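You operate a simulated robot arm through the tools that you are given. There is no shell and no other tool. Be economical: measure what you need, move in short steps, check, and stop when the job is done.

Carry out the task below with a simulated robot arm. There is one attempt and no reset: what you move stays moved.

Task
Test the grey control box's lamps and step its counter up to 25.
Fine: blue knob to hand first, orange button once, cream button to count, never the purple one; then teal switch on and knob to auto.

It is judged by the outcome, as a careful person would: the job done as asked, and still so three seconds after it is handed in. It fails if anything else is knocked over, pushed out of place, dropped, spilled or broken.

Robot
A 7-joint arm with a two-finger parallel gripper, fixed in place. Base frame: the origin is at the foot of the arm, x ahead of it, y to its left, z up. Units: mm, rad, N and s.
With the tool pointing down near the work surface it reaches from about 360 to 760 mm from the base axis. Its first joint turns from -2.496 to 2.496 rad. Payload 3 kg.
The tool frame sits at the grasp point between the pads (the TCP): z along the fingers, y along the line on which they close. The tips reach 30 mm beyond it. Largest opening 94 mm; finger width 28, thickness 10; the body of the gripper, 50 by 96 mm, starts 55 mm behind the TCP.
Orientation is told as [roll, pitch, yaw] about the base's x, y, z axes, in that order, counted from this pose: with the fingers straight down and closing along the base's y, the tool's x points along the base's -x, its y along +y and its z along -z.

Tools
- The arm moves only by the tool apply_moves. Its argument "moves" is a list of rows, each a list of 7 numbers: the shift along the base's x, y, z in units of 500 mm (1.0 is 500 mm), then the turn, a rotation vector about the base's x, y, z in units of 60 degrees (1.0 is 60 degrees), then the opening, from 0 (shut) to 1 (fully open). In form: [[dx, dy, dz, wx, wy, wz, grip], ...]. A call has 1 to 8 rows; each row is the pose to reach, as a shift and turn from the pose commanded when the call began. A call with a number of a shift or a turn outside -1 to 1 is refused whole. A row lasts 0.2 s, in which the tool goes at most 50 mm and 0.15 rad; a call with a longer step from one row to the next is refused whole, and so is a gripper value outside its range. A pose out of reach is approached as far as the arm can. The call stops where the force on the tool passes 40 N (or 10 N more than at its start, if that is more) or the arm is blocked; 0.2 s more then pass. Each finger travels about 45 mm/s and halts on what it meets, pressing with about 24 N; the grip force reading is that of the motor and also rises with nothing between the fingers. The clock runs only during rows and for 0.2 s after the last one: add rows that repeat a pose to give the fingers time. The reply holds the time, the measured pose of the TCP, the force on the tool along the base axes, the opening and the grip force, in the units named above and with some noise, with the torque about the TCP (base axes, N m) and any sound that the robot's microphone picked up.
- Cameras (640 x 400 px; columns grow to the right, rows downward): "scene" is fixed at [48.2, 649.4, 1720.7]; the picture's right is [-0.42, -0.91, 0.00], its down [-0.49, 0.23, -0.84] and it looks along [0.76, -0.36, -0.54] (base axes); focal length 333 px, centre (320, 200). "wrist" rides on the gripper at [76, 14, -102] in the tool frame; the picture's right is [-0.18, 0.98, 0.00], its down [-0.75, -0.14, -0.64] and it looks along [-0.63, -0.12, 0.77] (tool axes); focal length 243 px, centre (320, 200). There is no depth. A picture from a camera that has moved, and an enlarged one, comes with that camera's place and axes in the base frame and with its lens.
- snapshot(camera): a new picture of that camera. The clock stands still meanwhile.
- move_column(by): slides the trunk up (or, below 0, down) by that many mm; the arm rides with it, the base frame stays. It gives what a move gives, with no picture.
- inspect(camera, box): a new picture of the part [left, top, right, bottom] of that camera's present view, enlarged. The clock stands still meanwhile.
- finish_job(): hands the job in; it is judged then, once.

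Work in short steps. Places have to be worked out from the pictures, the camera data and where the tool is seen: move nearer, look again, correct. Check each grasp and each placing, and mend what went wrong. You have 120 turns and 76 pictures in all, those below and enlarged ones among them. Open the gripper and draw the arm clear of the work before you hand the job in, unless the task says otherwise; then end with one line.

The tools are called after "Request:" as a command line: name --pt "numbers of a row" for each row, then --argument value for the rest, lists and objects as JSON in quotes. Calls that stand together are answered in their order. apply_moves: Moves the arm, as the interface text tells. Its arguments: {"type":"object","properties":{"moves":{"type":"array"}},"required":["moves"]} The other tools are called the same way: move_column (by) slides the trunk up or down; snapshot (camera) takes a picture; inspect (camera, box) takes an enlarged picture of a part of a camera's view; finish_job () hands the job in.

At the start:

```text
clock: 0.0
tcp_pos: [545.9, 159.5, 1377.2]
tool_rot: [-0.001, 0.001, 0.001]
contact_force: [-0.7, 0.1, 0.4]
moment: [0.04, 0.0, 0.0]
width: 94.2
finger_force: 0.1
trunk travel left (down, up): [-325.0, 65.0]
```

scene: 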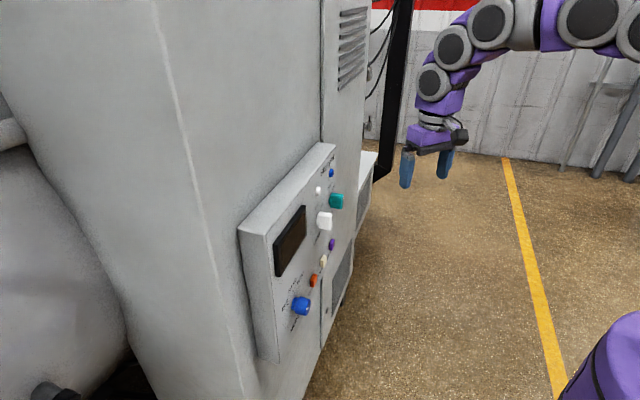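
wrist: 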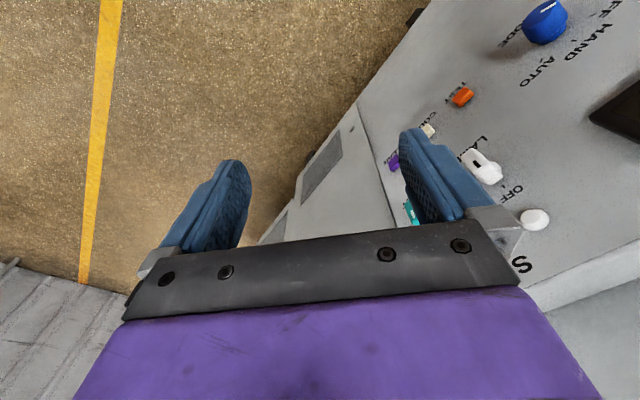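

I start by enlarging the panel in both views to read the labels and locate the controls.

Request:
inspect --camera "scene" --box '[230, 130, 390, 350]'

Request:
inspect --camera "wrist" --box '[360, 0, 640, 280]'

```text
1.82 times, centred on (310, 240) of scene
camera zoom: at [48.2, 649.4, 1720.7], right [-0.42, -0.91, 0.0], down [-0.49, 0.23, -0.84], along [0.76, -0.36, -0.54], focal length 605 px, centre (338, 127)
```

zoom: 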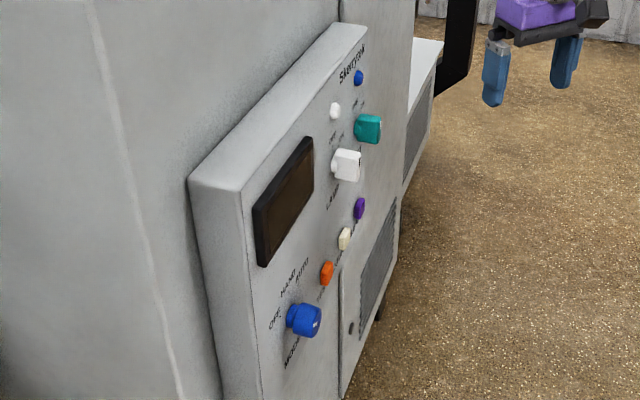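

```text
1.43 times, centred on (500, 140) of wrist
camera zoom: at [469.8, 173.4, 1479.4], right [0.18, 0.98, 0.0], down [0.75, -0.14, 0.64], along [0.63, -0.12, -0.77], focal length 347 px, centre (63, 286)
```

zoom: 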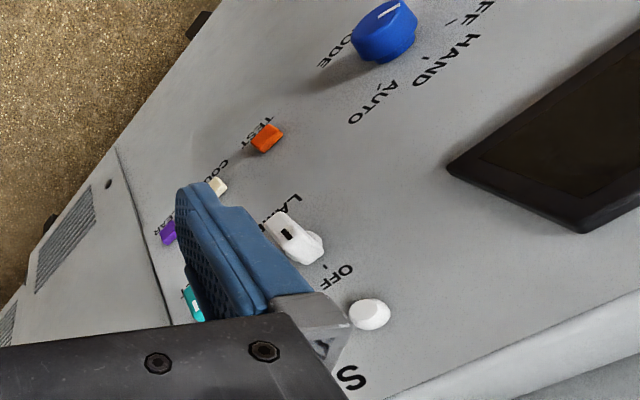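

Triangulating, the knob is near (549,459,1079) and the teal switch near (749,265,1203). So the panel runs along (0.72,-0.70) and faces the base. I'll turn the tool to face it, starting with a 45° yaw.

Request:
apply_moves --pt "0 0 0 0 0 0.125 0.5" --pt "0 0 0 0 0 0.25 0.3" --pt "0 0 0 0 0 0.375 0.1" --pt "0 0 0 0 0 0.5 0" --pt "0 0 0 0 0 0.625 0" --pt "0 0 0 0 0 0.75 0"

Request:
apply_moves --pt "0 0 0 0.09 -0.09 0 0" --pt "0 0 0 0.18 -0.18 0 0" --pt "0 0 0 0.27 -0.27 0 0" --pt "0 0 0 0.36 -0.36 0 0" --pt "0 0 0 0.45 -0.45 0 0" --pt "0 0 0 0.53 -0.53 0 0"

```text
clock: 1.4
tcp_pos: [544.2, 159.3, 1378.9]
tool_rot: [-0.002, 0.0, 0.789]
contact_force: [-0.1, 0.1, -0.5]
moment: [0.0, 0.01, -0.01]
width: 0.0
finger_force: 22.5
trunk travel left (down, up): [-325.0, 65.0]
```

```text
clock: 2.8
tcp_pos: [543.4, 156.4, 1378.5]
tool_rot: [0.002, -0.786, 0.785]
contact_force: [0.0, -0.2, -0.2]
moment: [0.02, 0.01, 0.04]
width: 0.0
finger_force: 23.9
trunk travel left (down, up): [-325.0, 65.0]
```

The tool is half-way there, pitched 45°. I continue to horizontal and then look.

Request:
apply_moves --pt "0 0 0 0.09 -0.09 0 0" --pt "0 0 0 0.18 -0.18 0 0" --pt "0 0 0 0.27 -0.27 0 0" --pt "0 0 0 0.36 -0.36 0 0" --pt "0 0 0 0.45 -0.45 0 0" --pt "0 0 0 0.53 -0.53 0 0"

Request:
move_column --by -150

Request:
snapshot --camera "wrist"

Request:
snapshot --camera "scene"

```text
clock: 4.2
tcp_pos: [550.1, 152.5, 1384.9]
tool_rot: [2.307, -1.566, -1.521]
contact_force: [0.2, 0.1, 0.1]
moment: [0.02, -0.04, -0.01]
width: 0.0
finger_force: 23.5
out of reach, approached as far as the arm can: row 6
trunk travel left (down, up): [-325.0, 65.0]
```

```text
clock: 6.0
tcp_pos: [548.6, 152.3, 1232.4]
tool_rot: [0.23, -1.571, 0.554]
contact_force: [0.0, -0.3, -0.3]
moment: [0.01, 0.04, -0.04]
width: 0.0
finger_force: 24.2
trunk travel left (down, up): [-175.0, 215.0]
```

```text
71 pictures are left
camera wrist: at [465.9, 88.9, 1155.8], right [-0.7, 0.69, 0.18], down [-0.35, -0.55, 0.75], along [0.63, 0.46, 0.63], focal length 243 px, centre (320, 200)
```

wrist: 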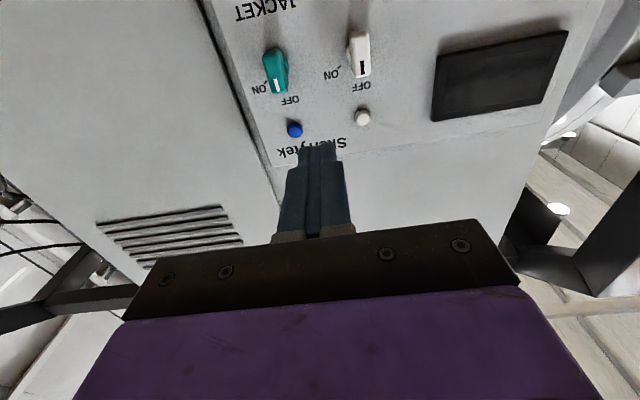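

```text
70 pictures are left
```

scene: 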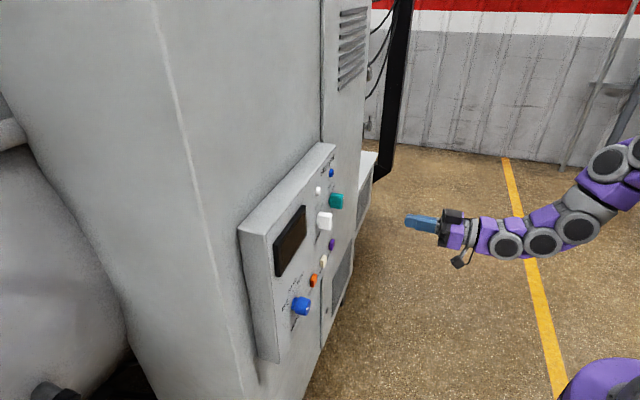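

The tool is horizontal and facing the panel, with the camera below it so its picture is upside down. The rotary teal switch points at OFF. I lower the trunk to see the knob and buttons.

Request:
move_column --by -130

Request:
snapshot --camera "wrist"

```text
clock: 7.5
tcp_pos: [549.2, 150.4, 1102.4]
tool_rot: [0.324, -1.57, 0.462]
contact_force: [0.0, -0.8, -1.0]
moment: [-0.01, 0.01, 0.03]
width: 0.0
finger_force: 23.7
trunk travel left (down, up): [-45.0, 345.0]
```

```text
69 pictures are left
camera wrist: at [465.8, 88.6, 1025.8], right [-0.7, 0.69, 0.18], down [-0.35, -0.55, 0.75], along [0.63, 0.46, 0.63], focal length 243 px, centre (320, 200)
```

wrist: 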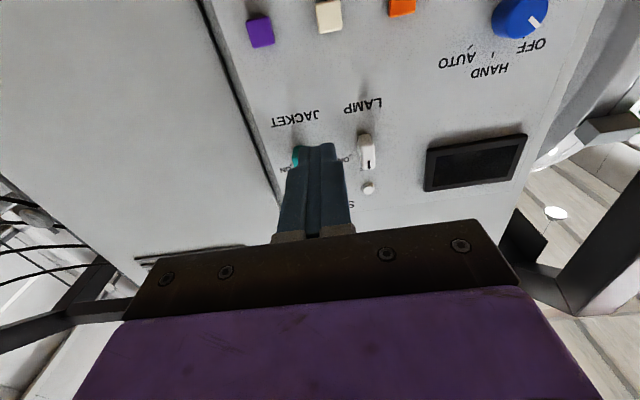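

By triangulation the panel plane lies about 742 mm along (0.707,0.707), at a 45° heading. In panel coordinates (s to the right, z up), the controls are:

| Control | s | z |
|---|---|---|
| Knob | 62 | 1080 |
| Orange | 184 | 1048 |
| Cream | 262 | 1043 |
| Purple | 341 | 1044 |
| Teal | 333 | 1210 |

Next I move in front of the knob and look.

Request:
apply_moves --pt "-0.036 0.067 -0.02 0 0 0 0.1" --pt "-0.073 0.134 -0.041 0 0 0 0.3" --pt "-0.11 0.201 -0.062 0 0 0 0.5" --pt "-0.146 0.269 -0.083 0 0 0 0.7" --pt "-0.183 0.336 -0.103 0 0 0 0.8" --pt "-0.219 0.403 -0.124 0 0 0 0.8"

Request:
snapshot --camera "wrist"

Request:
inspect --camera "scene" --box '[240, 230, 400, 330]'

```text
clock: 8.9
tcp_pos: [499.8, 347.1, 1021.1]
tool_rot: [2.396, -1.535, -1.531]
contact_force: [0.3, 0.0, 0.0]
moment: [-0.02, 0.03, -0.06]
width: 75.1
finger_force: 0.1
out of reach, approached as far as the arm can: row 1, 2, 3, 4, 5, 6
trunk travel left (down, up): [-45.0, 345.0]
```

```text
68 pictures are left
camera wrist: at [422.7, 279.8, 941.7], right [-0.75, 0.63, 0.21], down [-0.31, -0.61, 0.73], along [0.59, 0.48, 0.65], focal length 243 px, centre (320, 200)
```

wrist: 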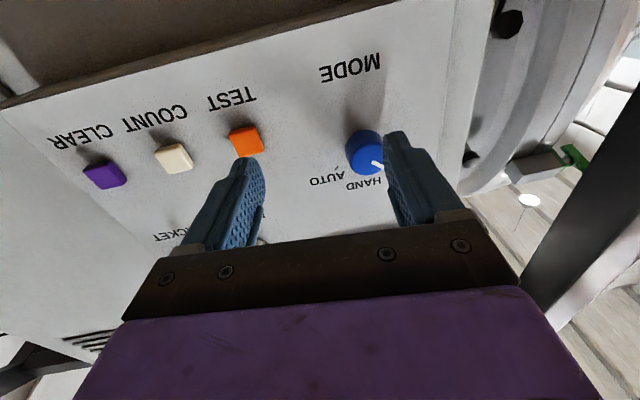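

```text
4.00 times, centred on (320, 280) of scene
camera zoom: at [48.2, 649.4, 1720.7], right [-0.42, -0.91, 0.0], down [-0.49, 0.23, -0.84], along [0.76, -0.36, -0.54], focal length 1332 px, centre (320, -120)
```

zoom: 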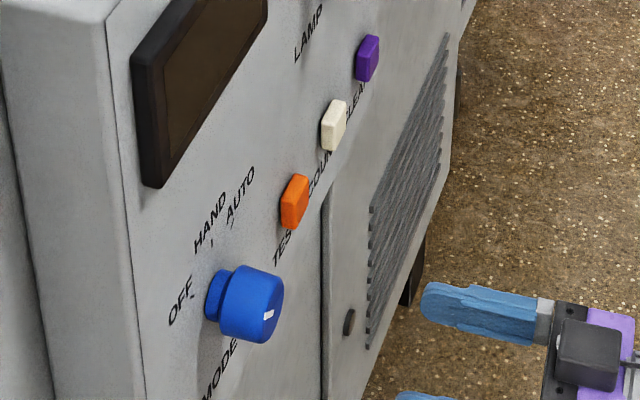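

The joint limit stopped the arm short of the commanded pose, probably because the wrist is too folded this near and low. Lowering the trunk while raising the arm should help; I do that and check which pose counts as the reference.

Request:
move_column --by -45

Request:
apply_moves --pt "0 0 0.08 0 0 0 0.8" --pt "0 0 0.16 0 0 0 0.8"

```text
clock: 9.8
tcp_pos: [501.0, 341.7, 979.0]
tool_rot: [2.398, -1.531, -1.535]
contact_force: [0.7, -0.4, 0.5]
moment: [0.04, -0.02, 0.05]
width: 75.2
finger_force: 0.1
trunk travel left (down, up): [0.0, 390.0]
```

```text
clock: 10.4
tcp_pos: [508.2, 347.4, 1023.4]
tool_rot: [2.369, -1.532, -1.502]
contact_force: [-0.6, 1.1, -0.2]
moment: [0.03, -0.03, -0.07]
width: 75.2
finger_force: 0.0
out of reach, approached as far as the arm can: row 1, 2
trunk travel left (down, up): [0.0, 390.0]
```

To learn whether the reference is the requested or the reached pose, I send a null move.

Request:
apply_moves --pt "0 0 0 0 0 0 0.8"

```text
clock: 10.8
tcp_pos: [507.9, 343.0, 1025.9]
tool_rot: [2.391, -1.531, -1.526]
contact_force: [1.2, 0.4, 0.1]
moment: [0.01, 0.01, 0.02]
width: 75.2
finger_force: 0.0
trunk travel left (down, up): [0.0, 390.0]
```

The reference is the reached pose. I step to about 70 mm short of the knob centre, at its height, and correct the small orientation error.

Request:
apply_moves --pt "-0.008 0.044 0.035 -0.012 0 -0.025 0.8" --pt "-0.016 0.088 0.07 -0.025 0 -0.05 0.8" --pt "-0.024 0.132 0.106 -0.0375 0.0015 -0.077 0.8"

Request:
snapshot --camera "wrist"

```text
clock: 11.6
tcp_pos: [495.6, 411.0, 1076.5]
tool_rot: [0.353, -1.568, 0.432]
contact_force: [0.5, -0.3, -1.1]
moment: [0.03, -0.03, 0.04]
width: 75.3
finger_force: 0.0
trunk travel left (down, up): [0.0, 390.0]
```

```text
66 pictures are left
camera wrist: at [412.1, 348.2, 999.7], right [-0.69, 0.7, 0.19], down [-0.35, -0.55, 0.76], along [0.63, 0.46, 0.63], focal length 243 px, centre (320, 200)
```

wrist: 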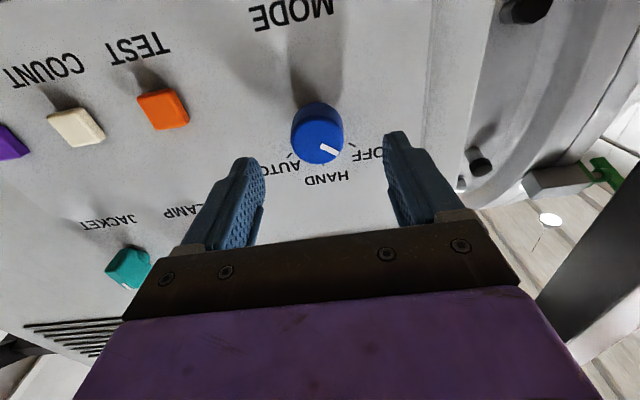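

The tool is square on and centred on the knob (about 40 mm across). I advance 50 mm so the fingers straddle it.

Request:
apply_moves --pt "0.025 0.022 0 0 0 0 0.8" --pt "0.05 0.045 0 0 0 0 0.8" --pt "0.073 0.068 0 0 0 0 0.8"

Request:
snapshot --camera "wrist"

Request:
inspect --camera "scene" --box '[240, 230, 400, 330]'

```text
clock: 12.4
tcp_pos: [533.6, 442.9, 1073.8]
tool_rot: [0.375, -1.568, 0.407]
contact_force: [-0.6, 0.1, 0.0]
moment: [0.04, -0.01, 0.0]
width: 75.0
finger_force: 0.1
trunk travel left (down, up): [0.0, 390.0]
```

```text
65 pictures are left
camera wrist: at [450.9, 381.3, 996.9], right [-0.69, 0.7, 0.18], down [-0.35, -0.55, 0.75], along [0.63, 0.46, 0.63], focal length 243 px, centre (320, 200)
```

wrist: 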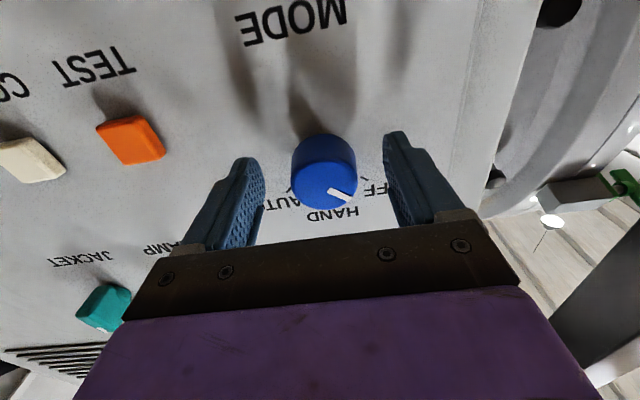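

```text
4.00 times, centred on (320, 280) of scene
camera zoom: at [48.2, 649.4, 1720.7], right [-0.42, -0.91, 0.0], down [-0.49, 0.23, -0.84], along [0.76, -0.36, -0.54], focal length 1332 px, centre (320, -120)
```

zoom: 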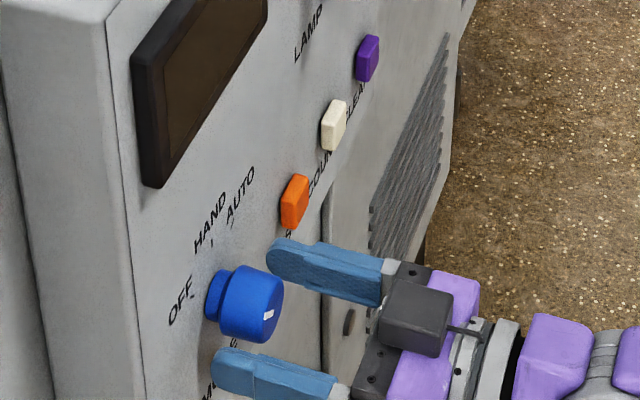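

The fingers straddle the knob with good overlap, so I close on it.

Request:
apply_moves --pt "0 0 0 0 0 0 0.4" --pt "0 0 0 0 0 0 0.3" --pt "0 0 0 0 0 0 0.3" --pt "0 0 0 0 0 0 0.3"

Request:
inspect --camera "wrist" --box '[200, 60, 440, 240]'

```text
clock: 13.4
tcp_pos: [532.9, 443.3, 1075.0]
tool_rot: [-0.09, -1.57, 0.877]
contact_force: [-5.3, 5.4, 0.2]
moment: [0.06, -0.03, -0.14]
width: 41.2
finger_force: 45.1
trunk travel left (down, up): [0.0, 390.0]
```

```text
2.22 times, centred on (320, 150) of wrist
camera zoom: at [449.7, 381.4, 997.5], right [-0.7, 0.69, 0.18], down [-0.35, -0.55, 0.75], along [0.63, 0.46, 0.63], focal length 539 px, centre (320, 311)
```

zoom: 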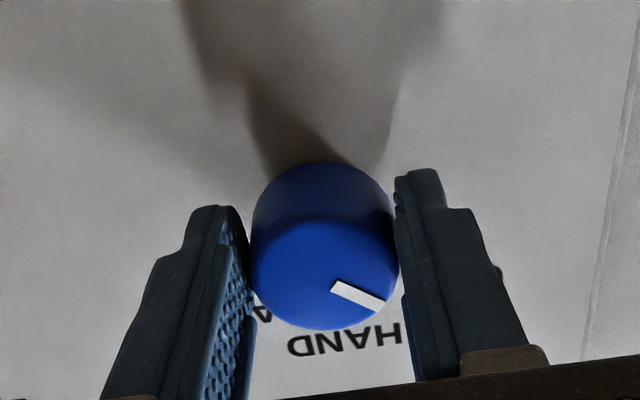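

The knob is gripped (41 mm), with the pointer about 45–50° left of vertical at OFF. I turn it clockwise 45° about the panel normal.

Request:
apply_moves --pt "-0.002 0.002 0 0.0884 0.0884 0 0.3" --pt "-0.002 0.002 0 0.177 0.177 0 0.3" --pt "-0.002 0.002 0 0.265 0.265 0 0.3" --pt "-0.002 0.002 0 0.354 0.354 0 0.3" --pt "-0.002 0.002 0 0.442 0.442 0 0.3" --pt "-0.002 0.002 0 0.53 0.53 0 0.3"

Request:
snapshot --camera "wrist"

Request:
inspect --camera "scene" --box '[240, 230, 400, 330]'

```text
clock: 14.8
tcp_pos: [530.4, 446.5, 1075.4]
tool_rot: [1.568, -0.786, -0.782]
contact_force: [-11.8, 12.6, 8.8]
moment: [-0.49, 0.39, 1.1]
width: 41.1
finger_force: 44.9
trunk travel left (down, up): [0.0, 390.0]
```

```text
62 pictures are left
camera wrist: at [411.9, 419.1, 1031.5], right [-0.4, 0.4, 0.83], down [0.0, -0.9, 0.43], along [0.92, 0.17, 0.36], focal length 243 px, centre (320, 200)
```

wrist: 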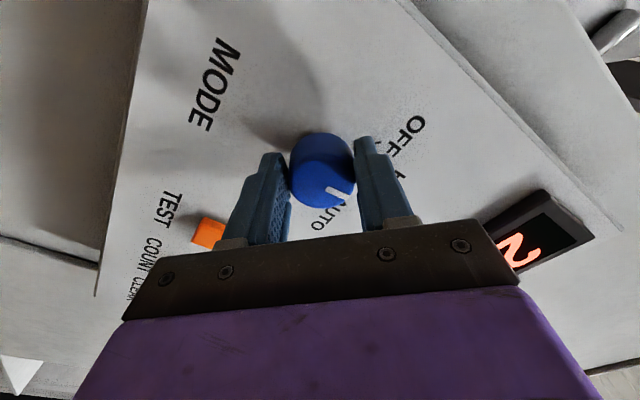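

```text
4.00 times, centred on (320, 280) of scene
camera zoom: at [48.2, 649.4, 1720.7], right [-0.42, -0.91, 0.0], down [-0.49, 0.23, -0.84], along [0.76, -0.36, -0.54], focal length 1332 px, centre (320, -120)
```

zoom: 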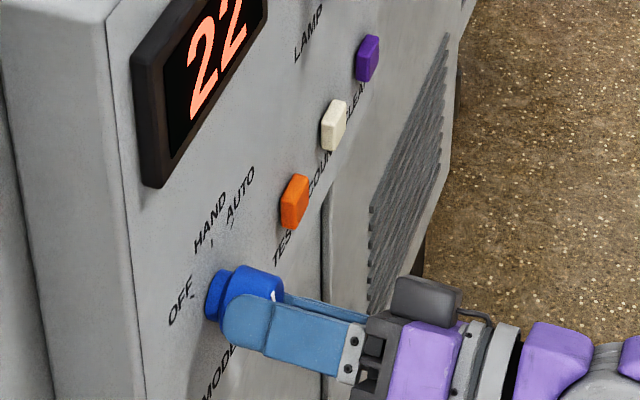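

The display lit up showing 22, so the knob has left OFF. I zoom in to see where the pointer sits relative to HAND.

Request:
inspect --camera "wrist" --box '[240, 90, 440, 240]'

Request:
inspect --camera "scene" --box '[275, 270, 335, 320]'

```text
2.67 times, centred on (340, 165) of wrist
camera zoom: at [411.9, 419.1, 1031.5], right [-0.4, 0.4, 0.83], down [0.0, -0.9, 0.43], along [0.92, 0.17, 0.36], focal length 647 px, centre (267, 293)
```

zoom: 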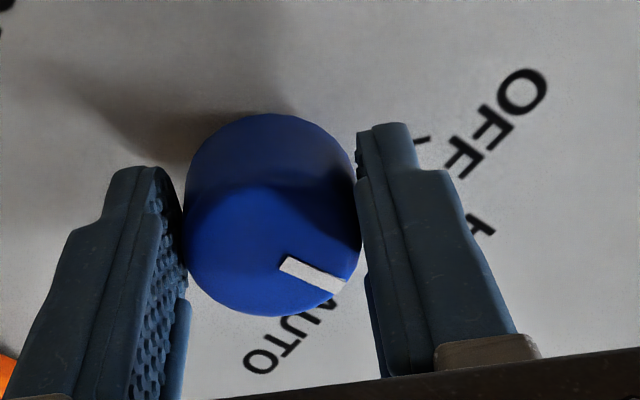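

```text
8.00 times, centred on (305, 295) of scene
camera zoom: at [48.2, 649.4, 1720.7], right [-0.42, -0.91, 0.0], down [-0.49, 0.23, -0.84], along [0.76, -0.36, -0.54], focal length 2664 px, centre (440, -560)
```

zoom: 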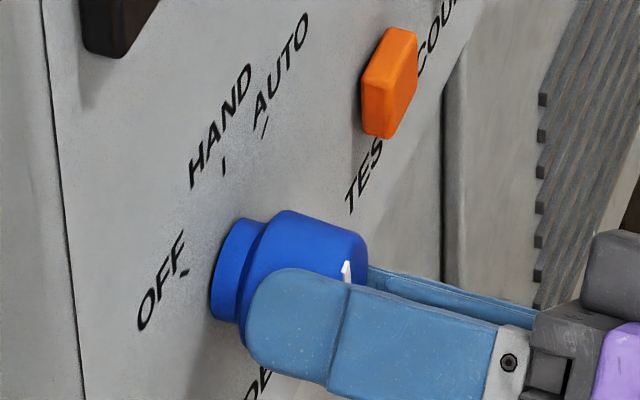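

The pointer is within a few degrees of vertical, which is the HAND mark. I release and back off to check it.

Request:
apply_moves --pt "0 0 0 0 0 0 0.6" --pt "0 0 0 0 0 0 0.8" --pt "-0.01 -0.01 0 0 0 0 0.8" --pt "-0.05 -0.05 0 0 0 0 0.8" --pt "-0.1 -0.1 0 0 0 0 0.8"

Request:
inspect --camera "wrist" --box '[200, 40, 440, 240]'

Request:
inspect --camera "scene" --box '[240, 130, 400, 330]'

```text
clock: 16.0
tcp_pos: [490.6, 400.0, 1074.5]
tool_rot: [1.57, -0.784, -0.788]
contact_force: [0.9, 0.4, -0.8]
moment: [-0.02, 0.01, 0.05]
width: 75.1
finger_force: 0.1
out of reach, approached as far as the arm can: row 5
trunk travel left (down, up): [0.0, 390.0]
```

```text
2.00 times, centred on (320, 140) of wrist
camera zoom: at [372.9, 372.9, 1030.4], right [-0.4, 0.4, 0.83], down [-0.01, -0.9, 0.43], along [0.92, 0.17, 0.36], focal length 485 px, centre (320, 320)
```

zoom: 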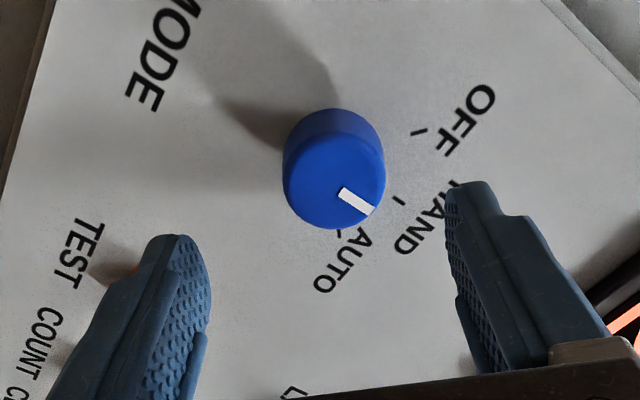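

```text
2.00 times, centred on (320, 230) of scene
camera zoom: at [48.2, 649.4, 1720.7], right [-0.42, -0.91, 0.0], down [-0.49, 0.23, -0.84], along [0.76, -0.36, -0.54], focal length 666 px, centre (320, 140)
```

zoom: 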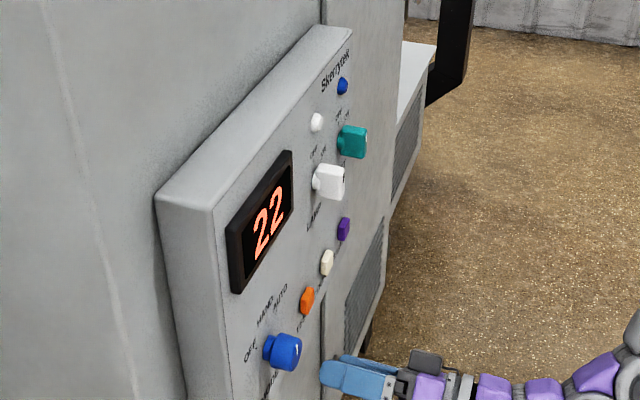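

The pointer works out exactly vertical, at HAND, and the display shows 22. Next I un-roll the gripper, close it, and move in front of the orange button (s≈180, z≈1044).

Request:
apply_moves --pt "0.03 -0.025 -0.01 -0.0884 -0.0884 0 0.6" --pt "0.06 -0.05 -0.02 -0.177 -0.177 0 0.4" --pt "0.09 -0.075 -0.03 -0.265 -0.265 0 0.2" --pt "0.12 -0.1 -0.04 -0.354 -0.354 0 0" --pt "0.15 -0.125 -0.05 -0.442 -0.442 0 0" --pt "0.178 -0.15 -0.06 -0.53 -0.53 0 0" --pt "0.178 -0.15 -0.06 -0.53 -0.53 0 0"

Request:
snapshot --camera "wrist"

```text
clock: 17.6
tcp_pos: [578.5, 326.5, 1046.8]
tool_rot: [-0.192, -1.569, 0.978]
contact_force: [-0.6, 0.7, 0.4]
moment: [0.0, -0.01, 0.0]
width: 0.1
finger_force: 23.8
trunk travel left (down, up): [0.0, 390.0]
```

```text
56 pictures are left
camera wrist: at [496.6, 264.6, 968.9], right [-0.69, 0.7, 0.18], down [-0.35, -0.55, 0.76], along [0.63, 0.46, 0.63], focal length 243 px, centre (320, 200)
```

wrist: 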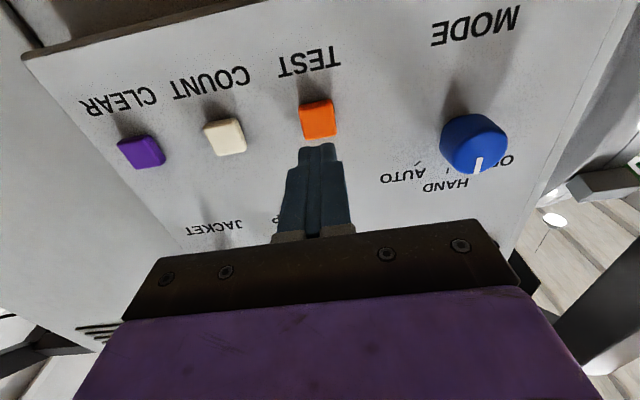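

The orange button measures s=181, z=1044 and the tool is at s=178, z=1047. I correct that and close to about 10 mm from the button.

Request:
apply_moves --pt "0.03 0.022 -0.003 0 0 0 0" --pt "0.066 0.058 -0.005 0 0 0 0"

Request:
inspect --camera "wrist" --box '[200, 60, 440, 240]'

Request:
inspect --camera "scene" --box '[270, 210, 390, 320]'

```text
clock: 18.2
tcp_pos: [612.9, 357.6, 1041.9]
tool_rot: [0.163, -1.566, 0.621]
contact_force: [0.0, 0.5, 0.4]
moment: [0.02, 0.0, -0.01]
width: 0.0
finger_force: 24.2
trunk travel left (down, up): [0.0, 390.0]
```

```text
2.22 times, centred on (320, 150) of wrist
camera zoom: at [529.9, 294.6, 964.4], right [-0.69, 0.7, 0.18], down [-0.35, -0.55, 0.76], along [0.63, 0.46, 0.63], focal length 539 px, centre (320, 311)
```

zoom: 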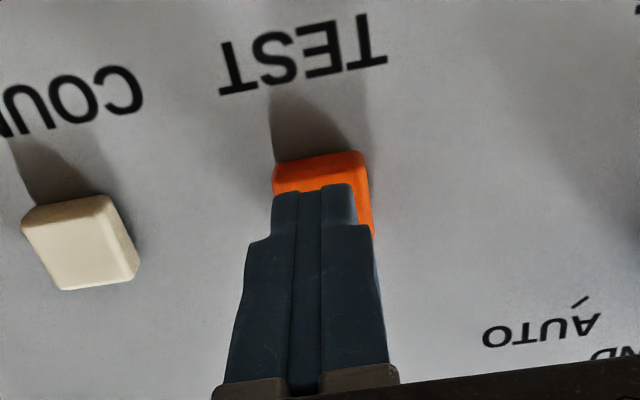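

```text
3.64 times, centred on (330, 265) of scene
camera zoom: at [48.2, 649.4, 1720.7], right [-0.42, -0.91, 0.0], down [-0.49, 0.23, -0.84], along [0.76, -0.36, -0.54], focal length 1211 px, centre (284, -36)
```

zoom: 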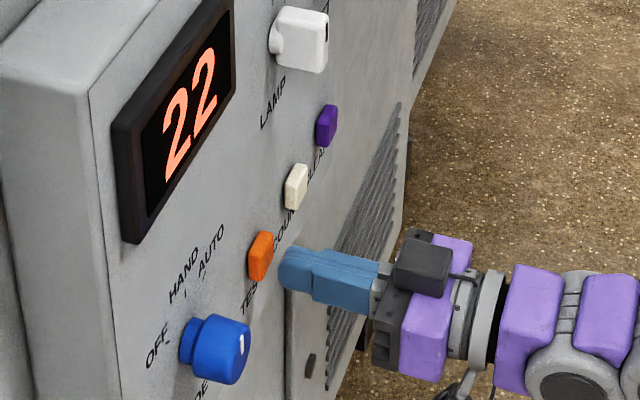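

The tip is centred in front of the orange button, a few mm off. I push in slowly, once.

Request:
apply_moves --pt "0.0042 0.0042 0 0 0 0 0" --pt "0.0085 0.0085 0 0 0 0 0" --pt "0.0127 0.0127 0 0 0 0 0" --pt "0.017 0.017 0 0 0 0 0"

```text
clock: 19.2
tcp_pos: [620.3, 365.5, 1042.6]
tool_rot: [0.895, -1.57, -0.109]
contact_force: [-0.4, -1.1, -0.2]
moment: [-0.02, 0.0, 0.0]
width: 0.0
finger_force: 23.5
trunk travel left (down, up): [0.0, 390.0]
```

No contact yet, with the tip at about 727. I keep advancing in 2 mm rows.

Request:
apply_moves --pt "0.0028 0.0028 0 0 0 0 0" --pt "0.0057 0.0057 0 0 0 0 0" --pt "0.0085 0.0085 0 0 0 0 0" --pt "0.0113 0.0113 0 0 0 0 0"

```text
clock: 20.2
tcp_pos: [625.2, 369.3, 1042.7]
tool_rot: [0.764, -1.567, 0.022]
contact_force: [-13.0, -10.1, -3.5]
moment: [-0.11, -0.01, 0.07]
width: 0.0
finger_force: 24.0
trunk travel left (down, up): [0.0, 390.0]
heard: click
```

I heard a click at about 16 N. I check the lamps while it's held.

Request:
inspect --camera "scene" --box '[230, 130, 390, 330]'

Request:
inspect --camera "wrist" --box '[200, 60, 440, 240]'

```text
2.00 times, centred on (310, 230) of scene
camera zoom: at [48.2, 649.4, 1720.7], right [-0.42, -0.91, 0.0], down [-0.49, 0.23, -0.84], along [0.76, -0.36, -0.54], focal length 666 px, centre (340, 140)
```

zoom: 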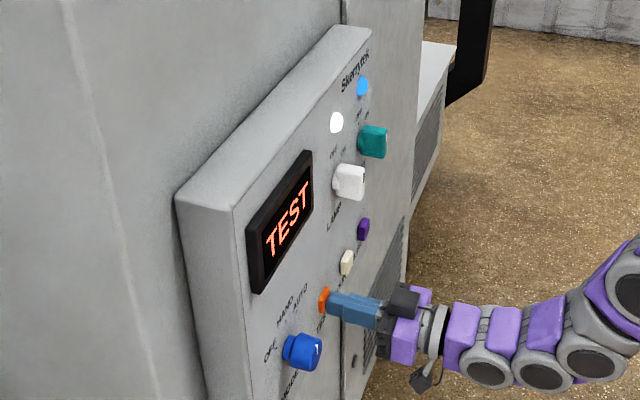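

```text
2.22 times, centred on (320, 150) of wrist
camera zoom: at [541.7, 306.9, 965.7], right [-0.69, 0.69, 0.19], down [-0.35, -0.55, 0.75], along [0.63, 0.46, 0.63], focal length 539 px, centre (320, 311)
```

zoom: 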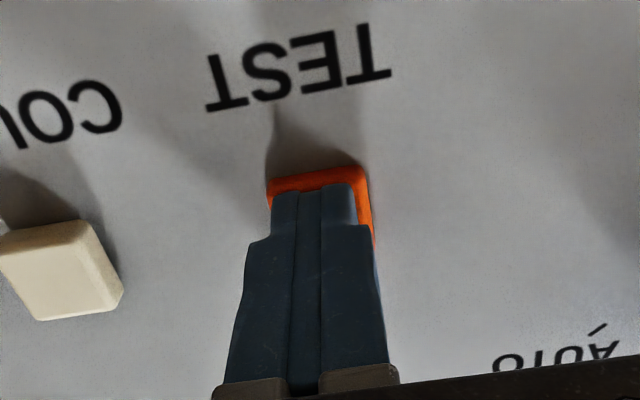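

TEST is displayed and both lamps are lit. I retract and move across to the cream button (s≈261, z≈1045).

Request:
apply_moves --pt "-0.02 -0.02 0 0 0 0 0" --pt "-0.04 -0.04 0 0 0 0 0" --pt "0.017 -0.097 0.002 0 0 0 0" --pt "0.074 -0.154 0.005 0 0 0 0"

Request:
snapshot --camera "wrist"

Request:
inspect --camera "scene" --box '[230, 130, 390, 330]'

```text
clock: 21.2
tcp_pos: [664.8, 291.0, 1046.5]
tool_rot: [1.305, -1.569, -0.519]
contact_force: [0.0, -0.3, -0.7]
moment: [0.0, -0.01, 0.0]
width: 0.1
finger_force: 24.0
trunk travel left (down, up): [0.0, 390.0]
```

```text
51 pictures are left
camera wrist: at [582.1, 229.2, 969.1], right [-0.69, 0.7, 0.19], down [-0.35, -0.55, 0.75], along [0.63, 0.46, 0.63], focal length 243 px, centre (320, 200)
```

wrist: 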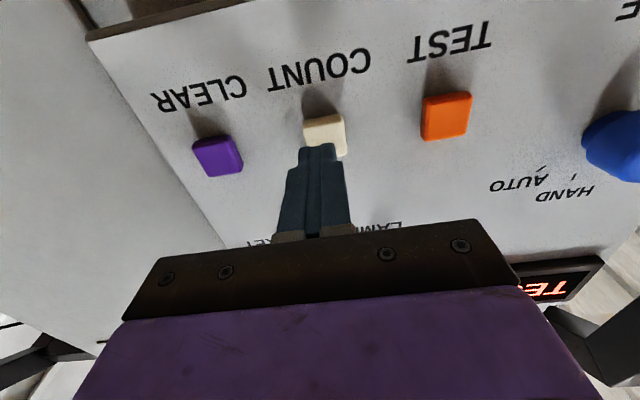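

```text
2.00 times, centred on (310, 230) of scene
camera zoom: at [48.2, 649.4, 1720.7], right [-0.42, -0.91, 0.0], down [-0.49, 0.23, -0.84], along [0.76, -0.36, -0.54], focal length 666 px, centre (340, 140)
```

zoom: 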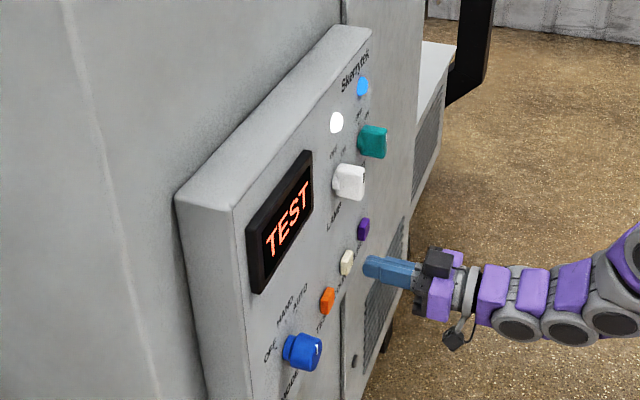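

The lamp test is still running, so I wait a bit and shift 2.5 mm to centre on the cream button.

Request:
apply_moves --pt "-0.0035 0.0035 -0.002 0 0 0 0" --pt "-0.0035 0.0035 -0.002 0 0 0 0" --pt "-0.0035 0.0035 -0.002 0 0 0 0" --pt "-0.0035 0.0035 -0.002 0 0 0 0" --pt "-0.0035 0.0035 -0.002 0 0 0 0" --pt "-0.0035 0.0035 -0.002 0 0 0 0" --pt "-0.0035 0.0035 -0.002 0 0 0 0" --pt "-0.0035 0.0035 -0.002 0 0 0 0"

Request:
inspect --camera "scene" --box '[230, 130, 390, 330]'

```text
clock: 23.0
tcp_pos: [662.1, 296.2, 1043.5]
tool_rot: [0.476, -1.569, 0.311]
contact_force: [-0.7, -0.2, 0.2]
moment: [0.01, 0.0, -0.01]
width: 0.0
finger_force: 24.1
trunk travel left (down, up): [0.0, 390.0]
```

```text
2.00 times, centred on (310, 230) of scene
camera zoom: at [48.2, 649.4, 1720.7], right [-0.42, -0.91, 0.0], down [-0.49, 0.23, -0.84], along [0.76, -0.36, -0.54], focal length 666 px, centre (340, 140)
```

zoom: 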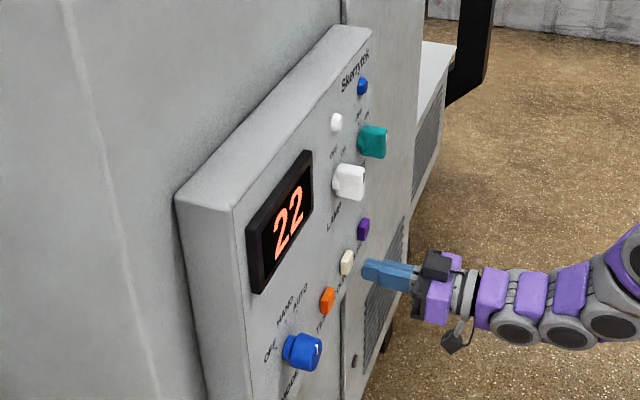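

The test is over and the count is 22. I press cream: approach, then 2 mm steps to the depth where orange clicked.

Request:
apply_moves --pt "0.014 0.014 0 0 0 0 0" --pt "0.026 0.026 0 0 0 0 0" --pt "0.029 0.029 0 0 0 0 0" --pt "0.032 0.032 0 0 0 0 0" --pt "0.035 0.035 0 0 0 0 0" --pt "0.0368 0.0368 0 0 0 0 0"

Request:
inspect --camera "scene" --box '[230, 130, 390, 330]'

```text
clock: 24.4
tcp_pos: [681.0, 313.2, 1044.3]
tool_rot: [0.619, -1.57, 0.165]
contact_force: [-14.8, -5.7, -4.1]
moment: [-0.07, 0.08, 0.11]
width: 0.2
finger_force: 23.5
trunk travel left (down, up): [0.0, 390.0]
heard: click
```

```text
2.00 times, centred on (310, 230) of scene
camera zoom: at [48.2, 649.4, 1720.7], right [-0.42, -0.91, 0.0], down [-0.49, 0.23, -0.84], along [0.76, -0.36, -0.54], focal length 666 px, centre (340, 140)
```

zoom: 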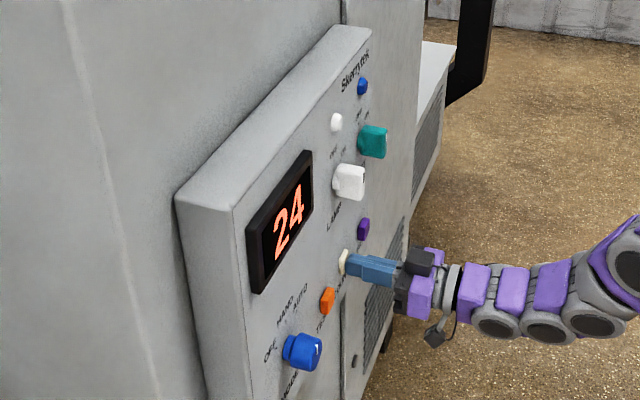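

It reads 24 after one click, so the button perhaps repeats while held. I retract right away and look.

Request:
apply_moves --pt "-0.036 -0.036 0 0 0 0 0"

Request:
inspect --camera "scene" --box '[230, 130, 390, 330]'

```text
clock: 24.8
tcp_pos: [662.5, 295.4, 1044.0]
tool_rot: [-1.333, -1.571, 2.116]
contact_force: [0.0, -0.2, -0.7]
moment: [0.01, -0.02, -0.03]
width: 0.0
finger_force: 24.0
trunk travel left (down, up): [0.0, 390.0]
```

```text
2.00 times, centred on (310, 230) of scene
camera zoom: at [48.2, 649.4, 1720.7], right [-0.42, -0.91, 0.0], down [-0.49, 0.23, -0.84], along [0.76, -0.36, -0.54], focal length 666 px, centre (340, 140)
```

zoom: 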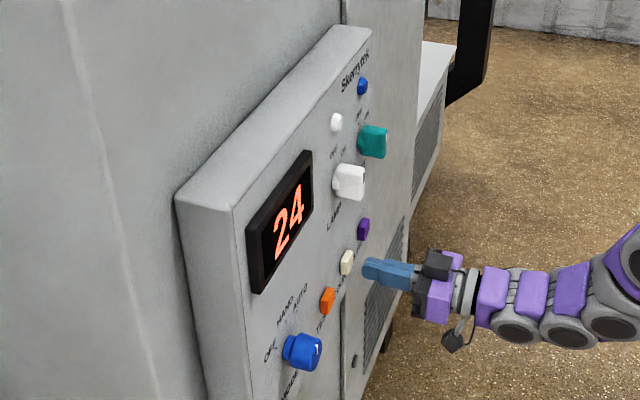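

The count stays at 24, which fits a hold-repeat. I now make a quick tap to the same depth, with immediate retraction in the same call.

Request:
apply_moves --pt "0.014 0.014 0 0 0 0 0" --pt "0.0255 0.0255 0 0 0 0 0" --pt "0.0368 0.0368 0 0 0 0 0" --pt "0.01 0.01 0 0 0 0 0" --pt "0 0 0 0 0 0 0"

Request:
inspect --camera "scene" --box '[230, 130, 390, 330]'

```text
clock: 26.0
tcp_pos: [662.7, 297.0, 1045.5]
tool_rot: [0.191, -1.569, 0.593]
contact_force: [0.2, 0.8, 0.8]
moment: [0.04, -0.02, 0.01]
width: 0.0
finger_force: 24.4
trunk travel left (down, up): [0.0, 390.0]
heard: click
```

```text
2.00 times, centred on (310, 230) of scene
camera zoom: at [48.2, 649.4, 1720.7], right [-0.42, -0.91, 0.0], down [-0.49, 0.23, -0.84], along [0.76, -0.36, -0.54], focal length 666 px, centre (340, 140)
```

zoom: 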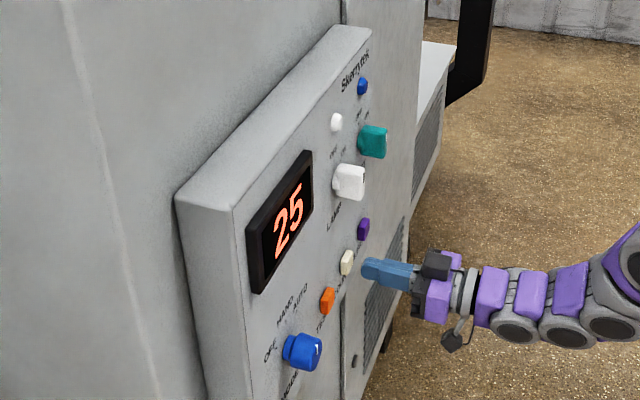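

The counter reads 25. I back away, move right to the teal switch's column and raise the trunk to its height.

Request:
apply_moves --pt "-0.03 -0.03 0 0 0 0 0" --pt "-0.08 -0.08 0 0 0 0 0.2" --pt "-0.03 -0.13 0 0 0 0 0.4" --pt "0.02 -0.18 0 0 0 0 0.6"

Request:
move_column --by 160

Request:
snapshot --camera "wrist"

Request:
inspect --camera "scene" --box '[270, 130, 390, 250]'

```text
clock: 27.0
tcp_pos: [672.1, 205.0, 1044.3]
tool_rot: [0.955, -1.568, -0.169]
contact_force: [0.1, 0.3, -0.2]
moment: [0.03, -0.01, 0.0]
width: 56.1
finger_force: 0.1
trunk travel left (down, up): [0.0, 390.0]
```

```text
clock: 28.8
tcp_pos: [671.9, 206.0, 1203.5]
tool_rot: [0.524, -1.569, 0.262]
contact_force: [0.4, -0.3, 0.7]
moment: [-0.01, 0.0, 0.02]
width: 56.6
finger_force: 0.1
trunk travel left (down, up): [-160.0, 230.0]
```

```text
45 pictures are left
camera wrist: at [588.6, 143.3, 1127.0], right [-0.69, 0.7, 0.19], down [-0.35, -0.55, 0.75], along [0.63, 0.46, 0.63], focal length 243 px, centre (320, 200)
```

wrist: 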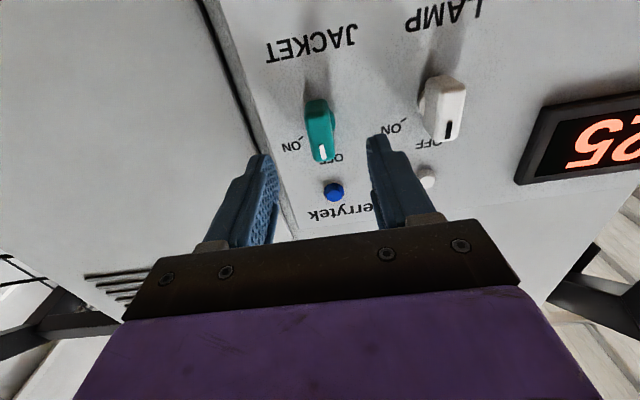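

```text
3.33 times, centred on (330, 190) of scene
camera zoom: at [48.2, 649.4, 1720.7], right [-0.42, -0.91, 0.0], down [-0.49, 0.23, -0.84], along [0.76, -0.36, -0.54], focal length 1110 px, centre (287, 233)
```

zoom: 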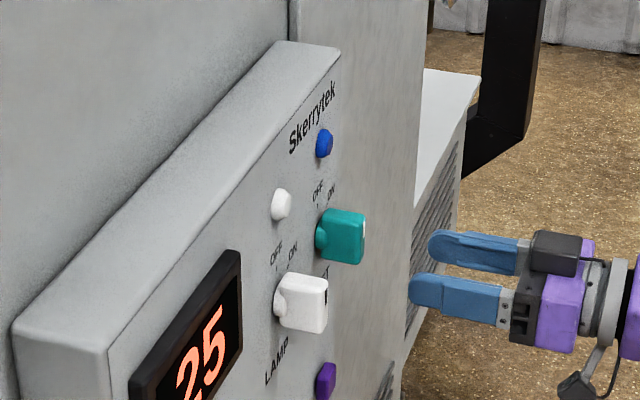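

The teal handle is a vertical bar at OFF, at about s=330.5, z=1211. I raise 8 mm, advance 50 mm and look.

Request:
apply_moves --pt "0.001 -0.001 0.016 0 0 0 0.6" --pt "0.037 0.034 0.016 0 0 0 0.6" --pt "0.072 0.07 0.016 0 0 0 0.6"

Request:
snapshot --camera "wrist"

Request:
inspect --camera "scene" --box '[270, 130, 390, 250]'

```text
clock: 29.6
tcp_pos: [708.2, 243.6, 1210.0]
tool_rot: [0.295, -1.568, 0.486]
contact_force: [0.1, 0.4, -0.7]
moment: [-0.03, 0.0, 0.01]
width: 56.3
finger_force: 0.0
trunk travel left (down, up): [-160.0, 230.0]
```

```text
43 pictures are left
camera wrist: at [625.0, 180.7, 1133.7], right [-0.69, 0.7, 0.18], down [-0.35, -0.55, 0.76], along [0.63, 0.46, 0.63], focal length 243 px, centre (320, 200)
```

wrist: 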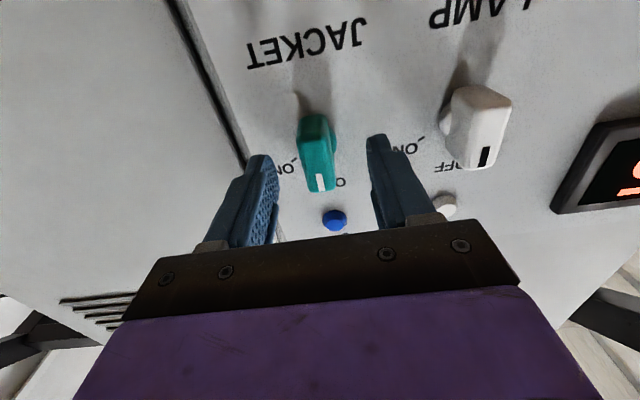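

```text
3.33 times, centred on (330, 190) of scene
camera zoom: at [48.2, 649.4, 1720.7], right [-0.42, -0.91, 0.0], down [-0.49, 0.23, -0.84], along [0.76, -0.36, -0.54], focal length 1110 px, centre (287, 233)
```

zoom: 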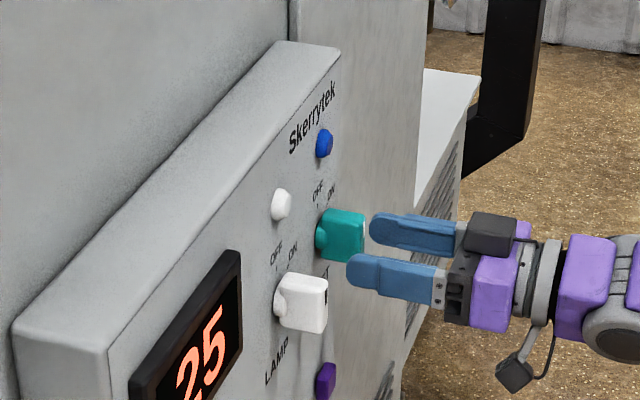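

The tips are level with the front of the handle. I advance 22 mm more (and 2 mm right), then close on the bar.

Request:
apply_moves --pt "0.018 0.013 0.002 0 0 0 0.6" --pt "0.034 0.028 0.004 0 0 0 0.6" --pt "0.034 0.028 0.004 0 0 0 0.3" --pt "0.034 0.028 0.004 0 0 0 0.1" --pt "0.034 0.028 0.004 0 0 0 0.1" --pt "0.034 0.028 0.004 0 0 0 0.1"

Request:
inspect --camera "wrist" --box '[200, 60, 440, 240]'

```text
clock: 31.0
tcp_pos: [723.6, 255.7, 1213.2]
tool_rot: [0.355, -1.568, 0.429]
contact_force: [0.4, 1.2, 2.0]
moment: [-0.29, 0.29, 0.2]
width: 20.2
finger_force: 45.4
trunk travel left (down, up): [-160.0, 230.0]
```

```text
2.22 times, centred on (320, 150) of wrist
camera zoom: at [640.7, 192.5, 1136.7], right [-0.69, 0.7, 0.18], down [-0.35, -0.55, 0.75], along [0.63, 0.46, 0.63], focal length 539 px, centre (320, 311)
```

zoom: 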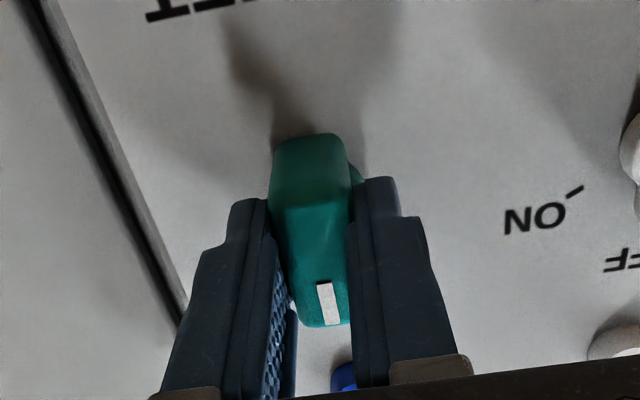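

The bar is gripped (20 mm). The ON tick is about 45–50° clockwise, so I turn that much.

Request:
apply_moves --pt "0 0 0 0.083 0.083 0 0.1" --pt "0 0 0 0.166 0.166 0 0.1" --pt "0 0 0 0.25 0.25 0 0.1" --pt "0 0 0 0.333 0.333 0 0.1" --pt "0 0 0 0.416 0.416 0 0.1" --pt "0 0 0 0.5 0.5 0 0.1" --pt "0 0 0 0.56 0.56 0 0.1"

Request:
snapshot --camera "wrist"

Request:
inspect --camera "scene" --box '[270, 130, 390, 250]'

```text
clock: 32.6
tcp_pos: [723.0, 255.8, 1213.6]
tool_rot: [1.568, -0.74, -0.782]
contact_force: [-16.8, 0.9, -8.2]
moment: [-0.39, 0.46, 0.94]
width: 19.7
finger_force: 44.7
trunk travel left (down, up): [-160.0, 230.0]
```

```text
40 pictures are left
camera wrist: at [603.6, 229.5, 1172.7], right [-0.37, 0.37, 0.85], down [0.01, -0.91, 0.41], along [0.93, 0.16, 0.34], focal length 243 px, centre (320, 200)
```

wrist: 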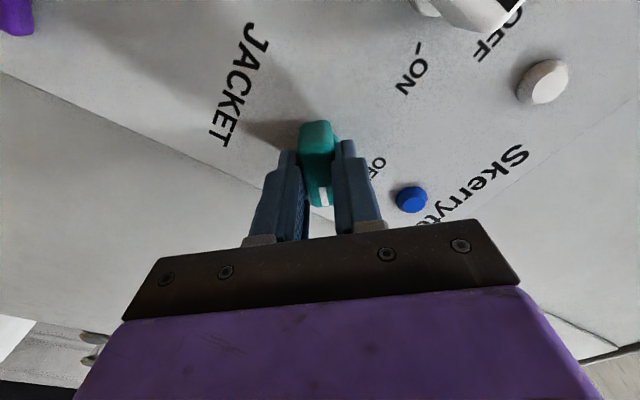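

```text
3.33 times, centred on (330, 190) of scene
camera zoom: at [48.2, 649.4, 1720.7], right [-0.42, -0.91, 0.0], down [-0.49, 0.23, -0.84], along [0.76, -0.36, -0.54], focal length 1110 px, centre (287, 233)
```

zoom: 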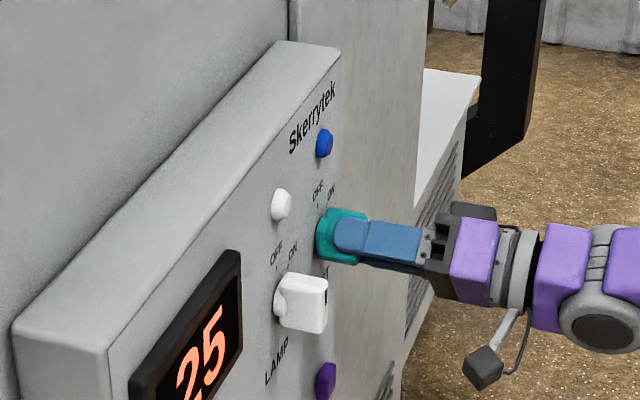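

The handle turned about 47° with the gripper. I release, back off and check where it settles.

Request:
apply_moves --pt "0 0 0 0 0 0 0.4" --pt "0 0 0 0 0 0 0.6" --pt "-0.015 -0.015 0 0 0 0 0.6" --pt "-0.065 -0.065 0 0 0 0 0.6"

Request:
snapshot --camera "wrist"

Request:
inspect --camera "scene" --box '[270, 130, 390, 250]'

```text
clock: 33.6
tcp_pos: [690.0, 221.4, 1214.8]
tool_rot: [1.569, -0.739, -0.784]
contact_force: [0.5, -0.3, 0.6]
moment: [-0.02, 0.02, -0.02]
width: 56.3
finger_force: 0.0
trunk travel left (down, up): [-160.0, 230.0]
```

```text
38 pictures are left
camera wrist: at [571.2, 195.7, 1173.8], right [-0.37, 0.37, 0.85], down [0.01, -0.91, 0.4], along [0.93, 0.16, 0.34], focal length 243 px, centre (320, 200)
```

wrist: 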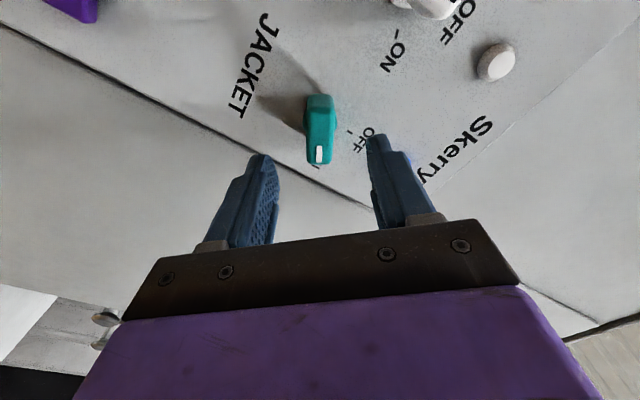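

```text
3.33 times, centred on (330, 190) of scene
camera zoom: at [48.2, 649.4, 1720.7], right [-0.42, -0.91, 0.0], down [-0.49, 0.23, -0.84], along [0.76, -0.36, -0.54], focal length 1110 px, centre (287, 233)
```

zoom: 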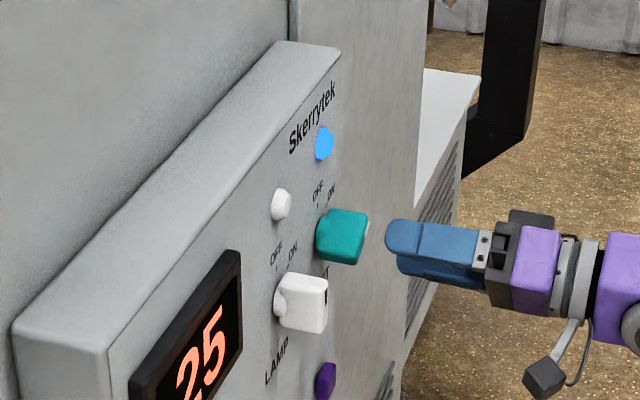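

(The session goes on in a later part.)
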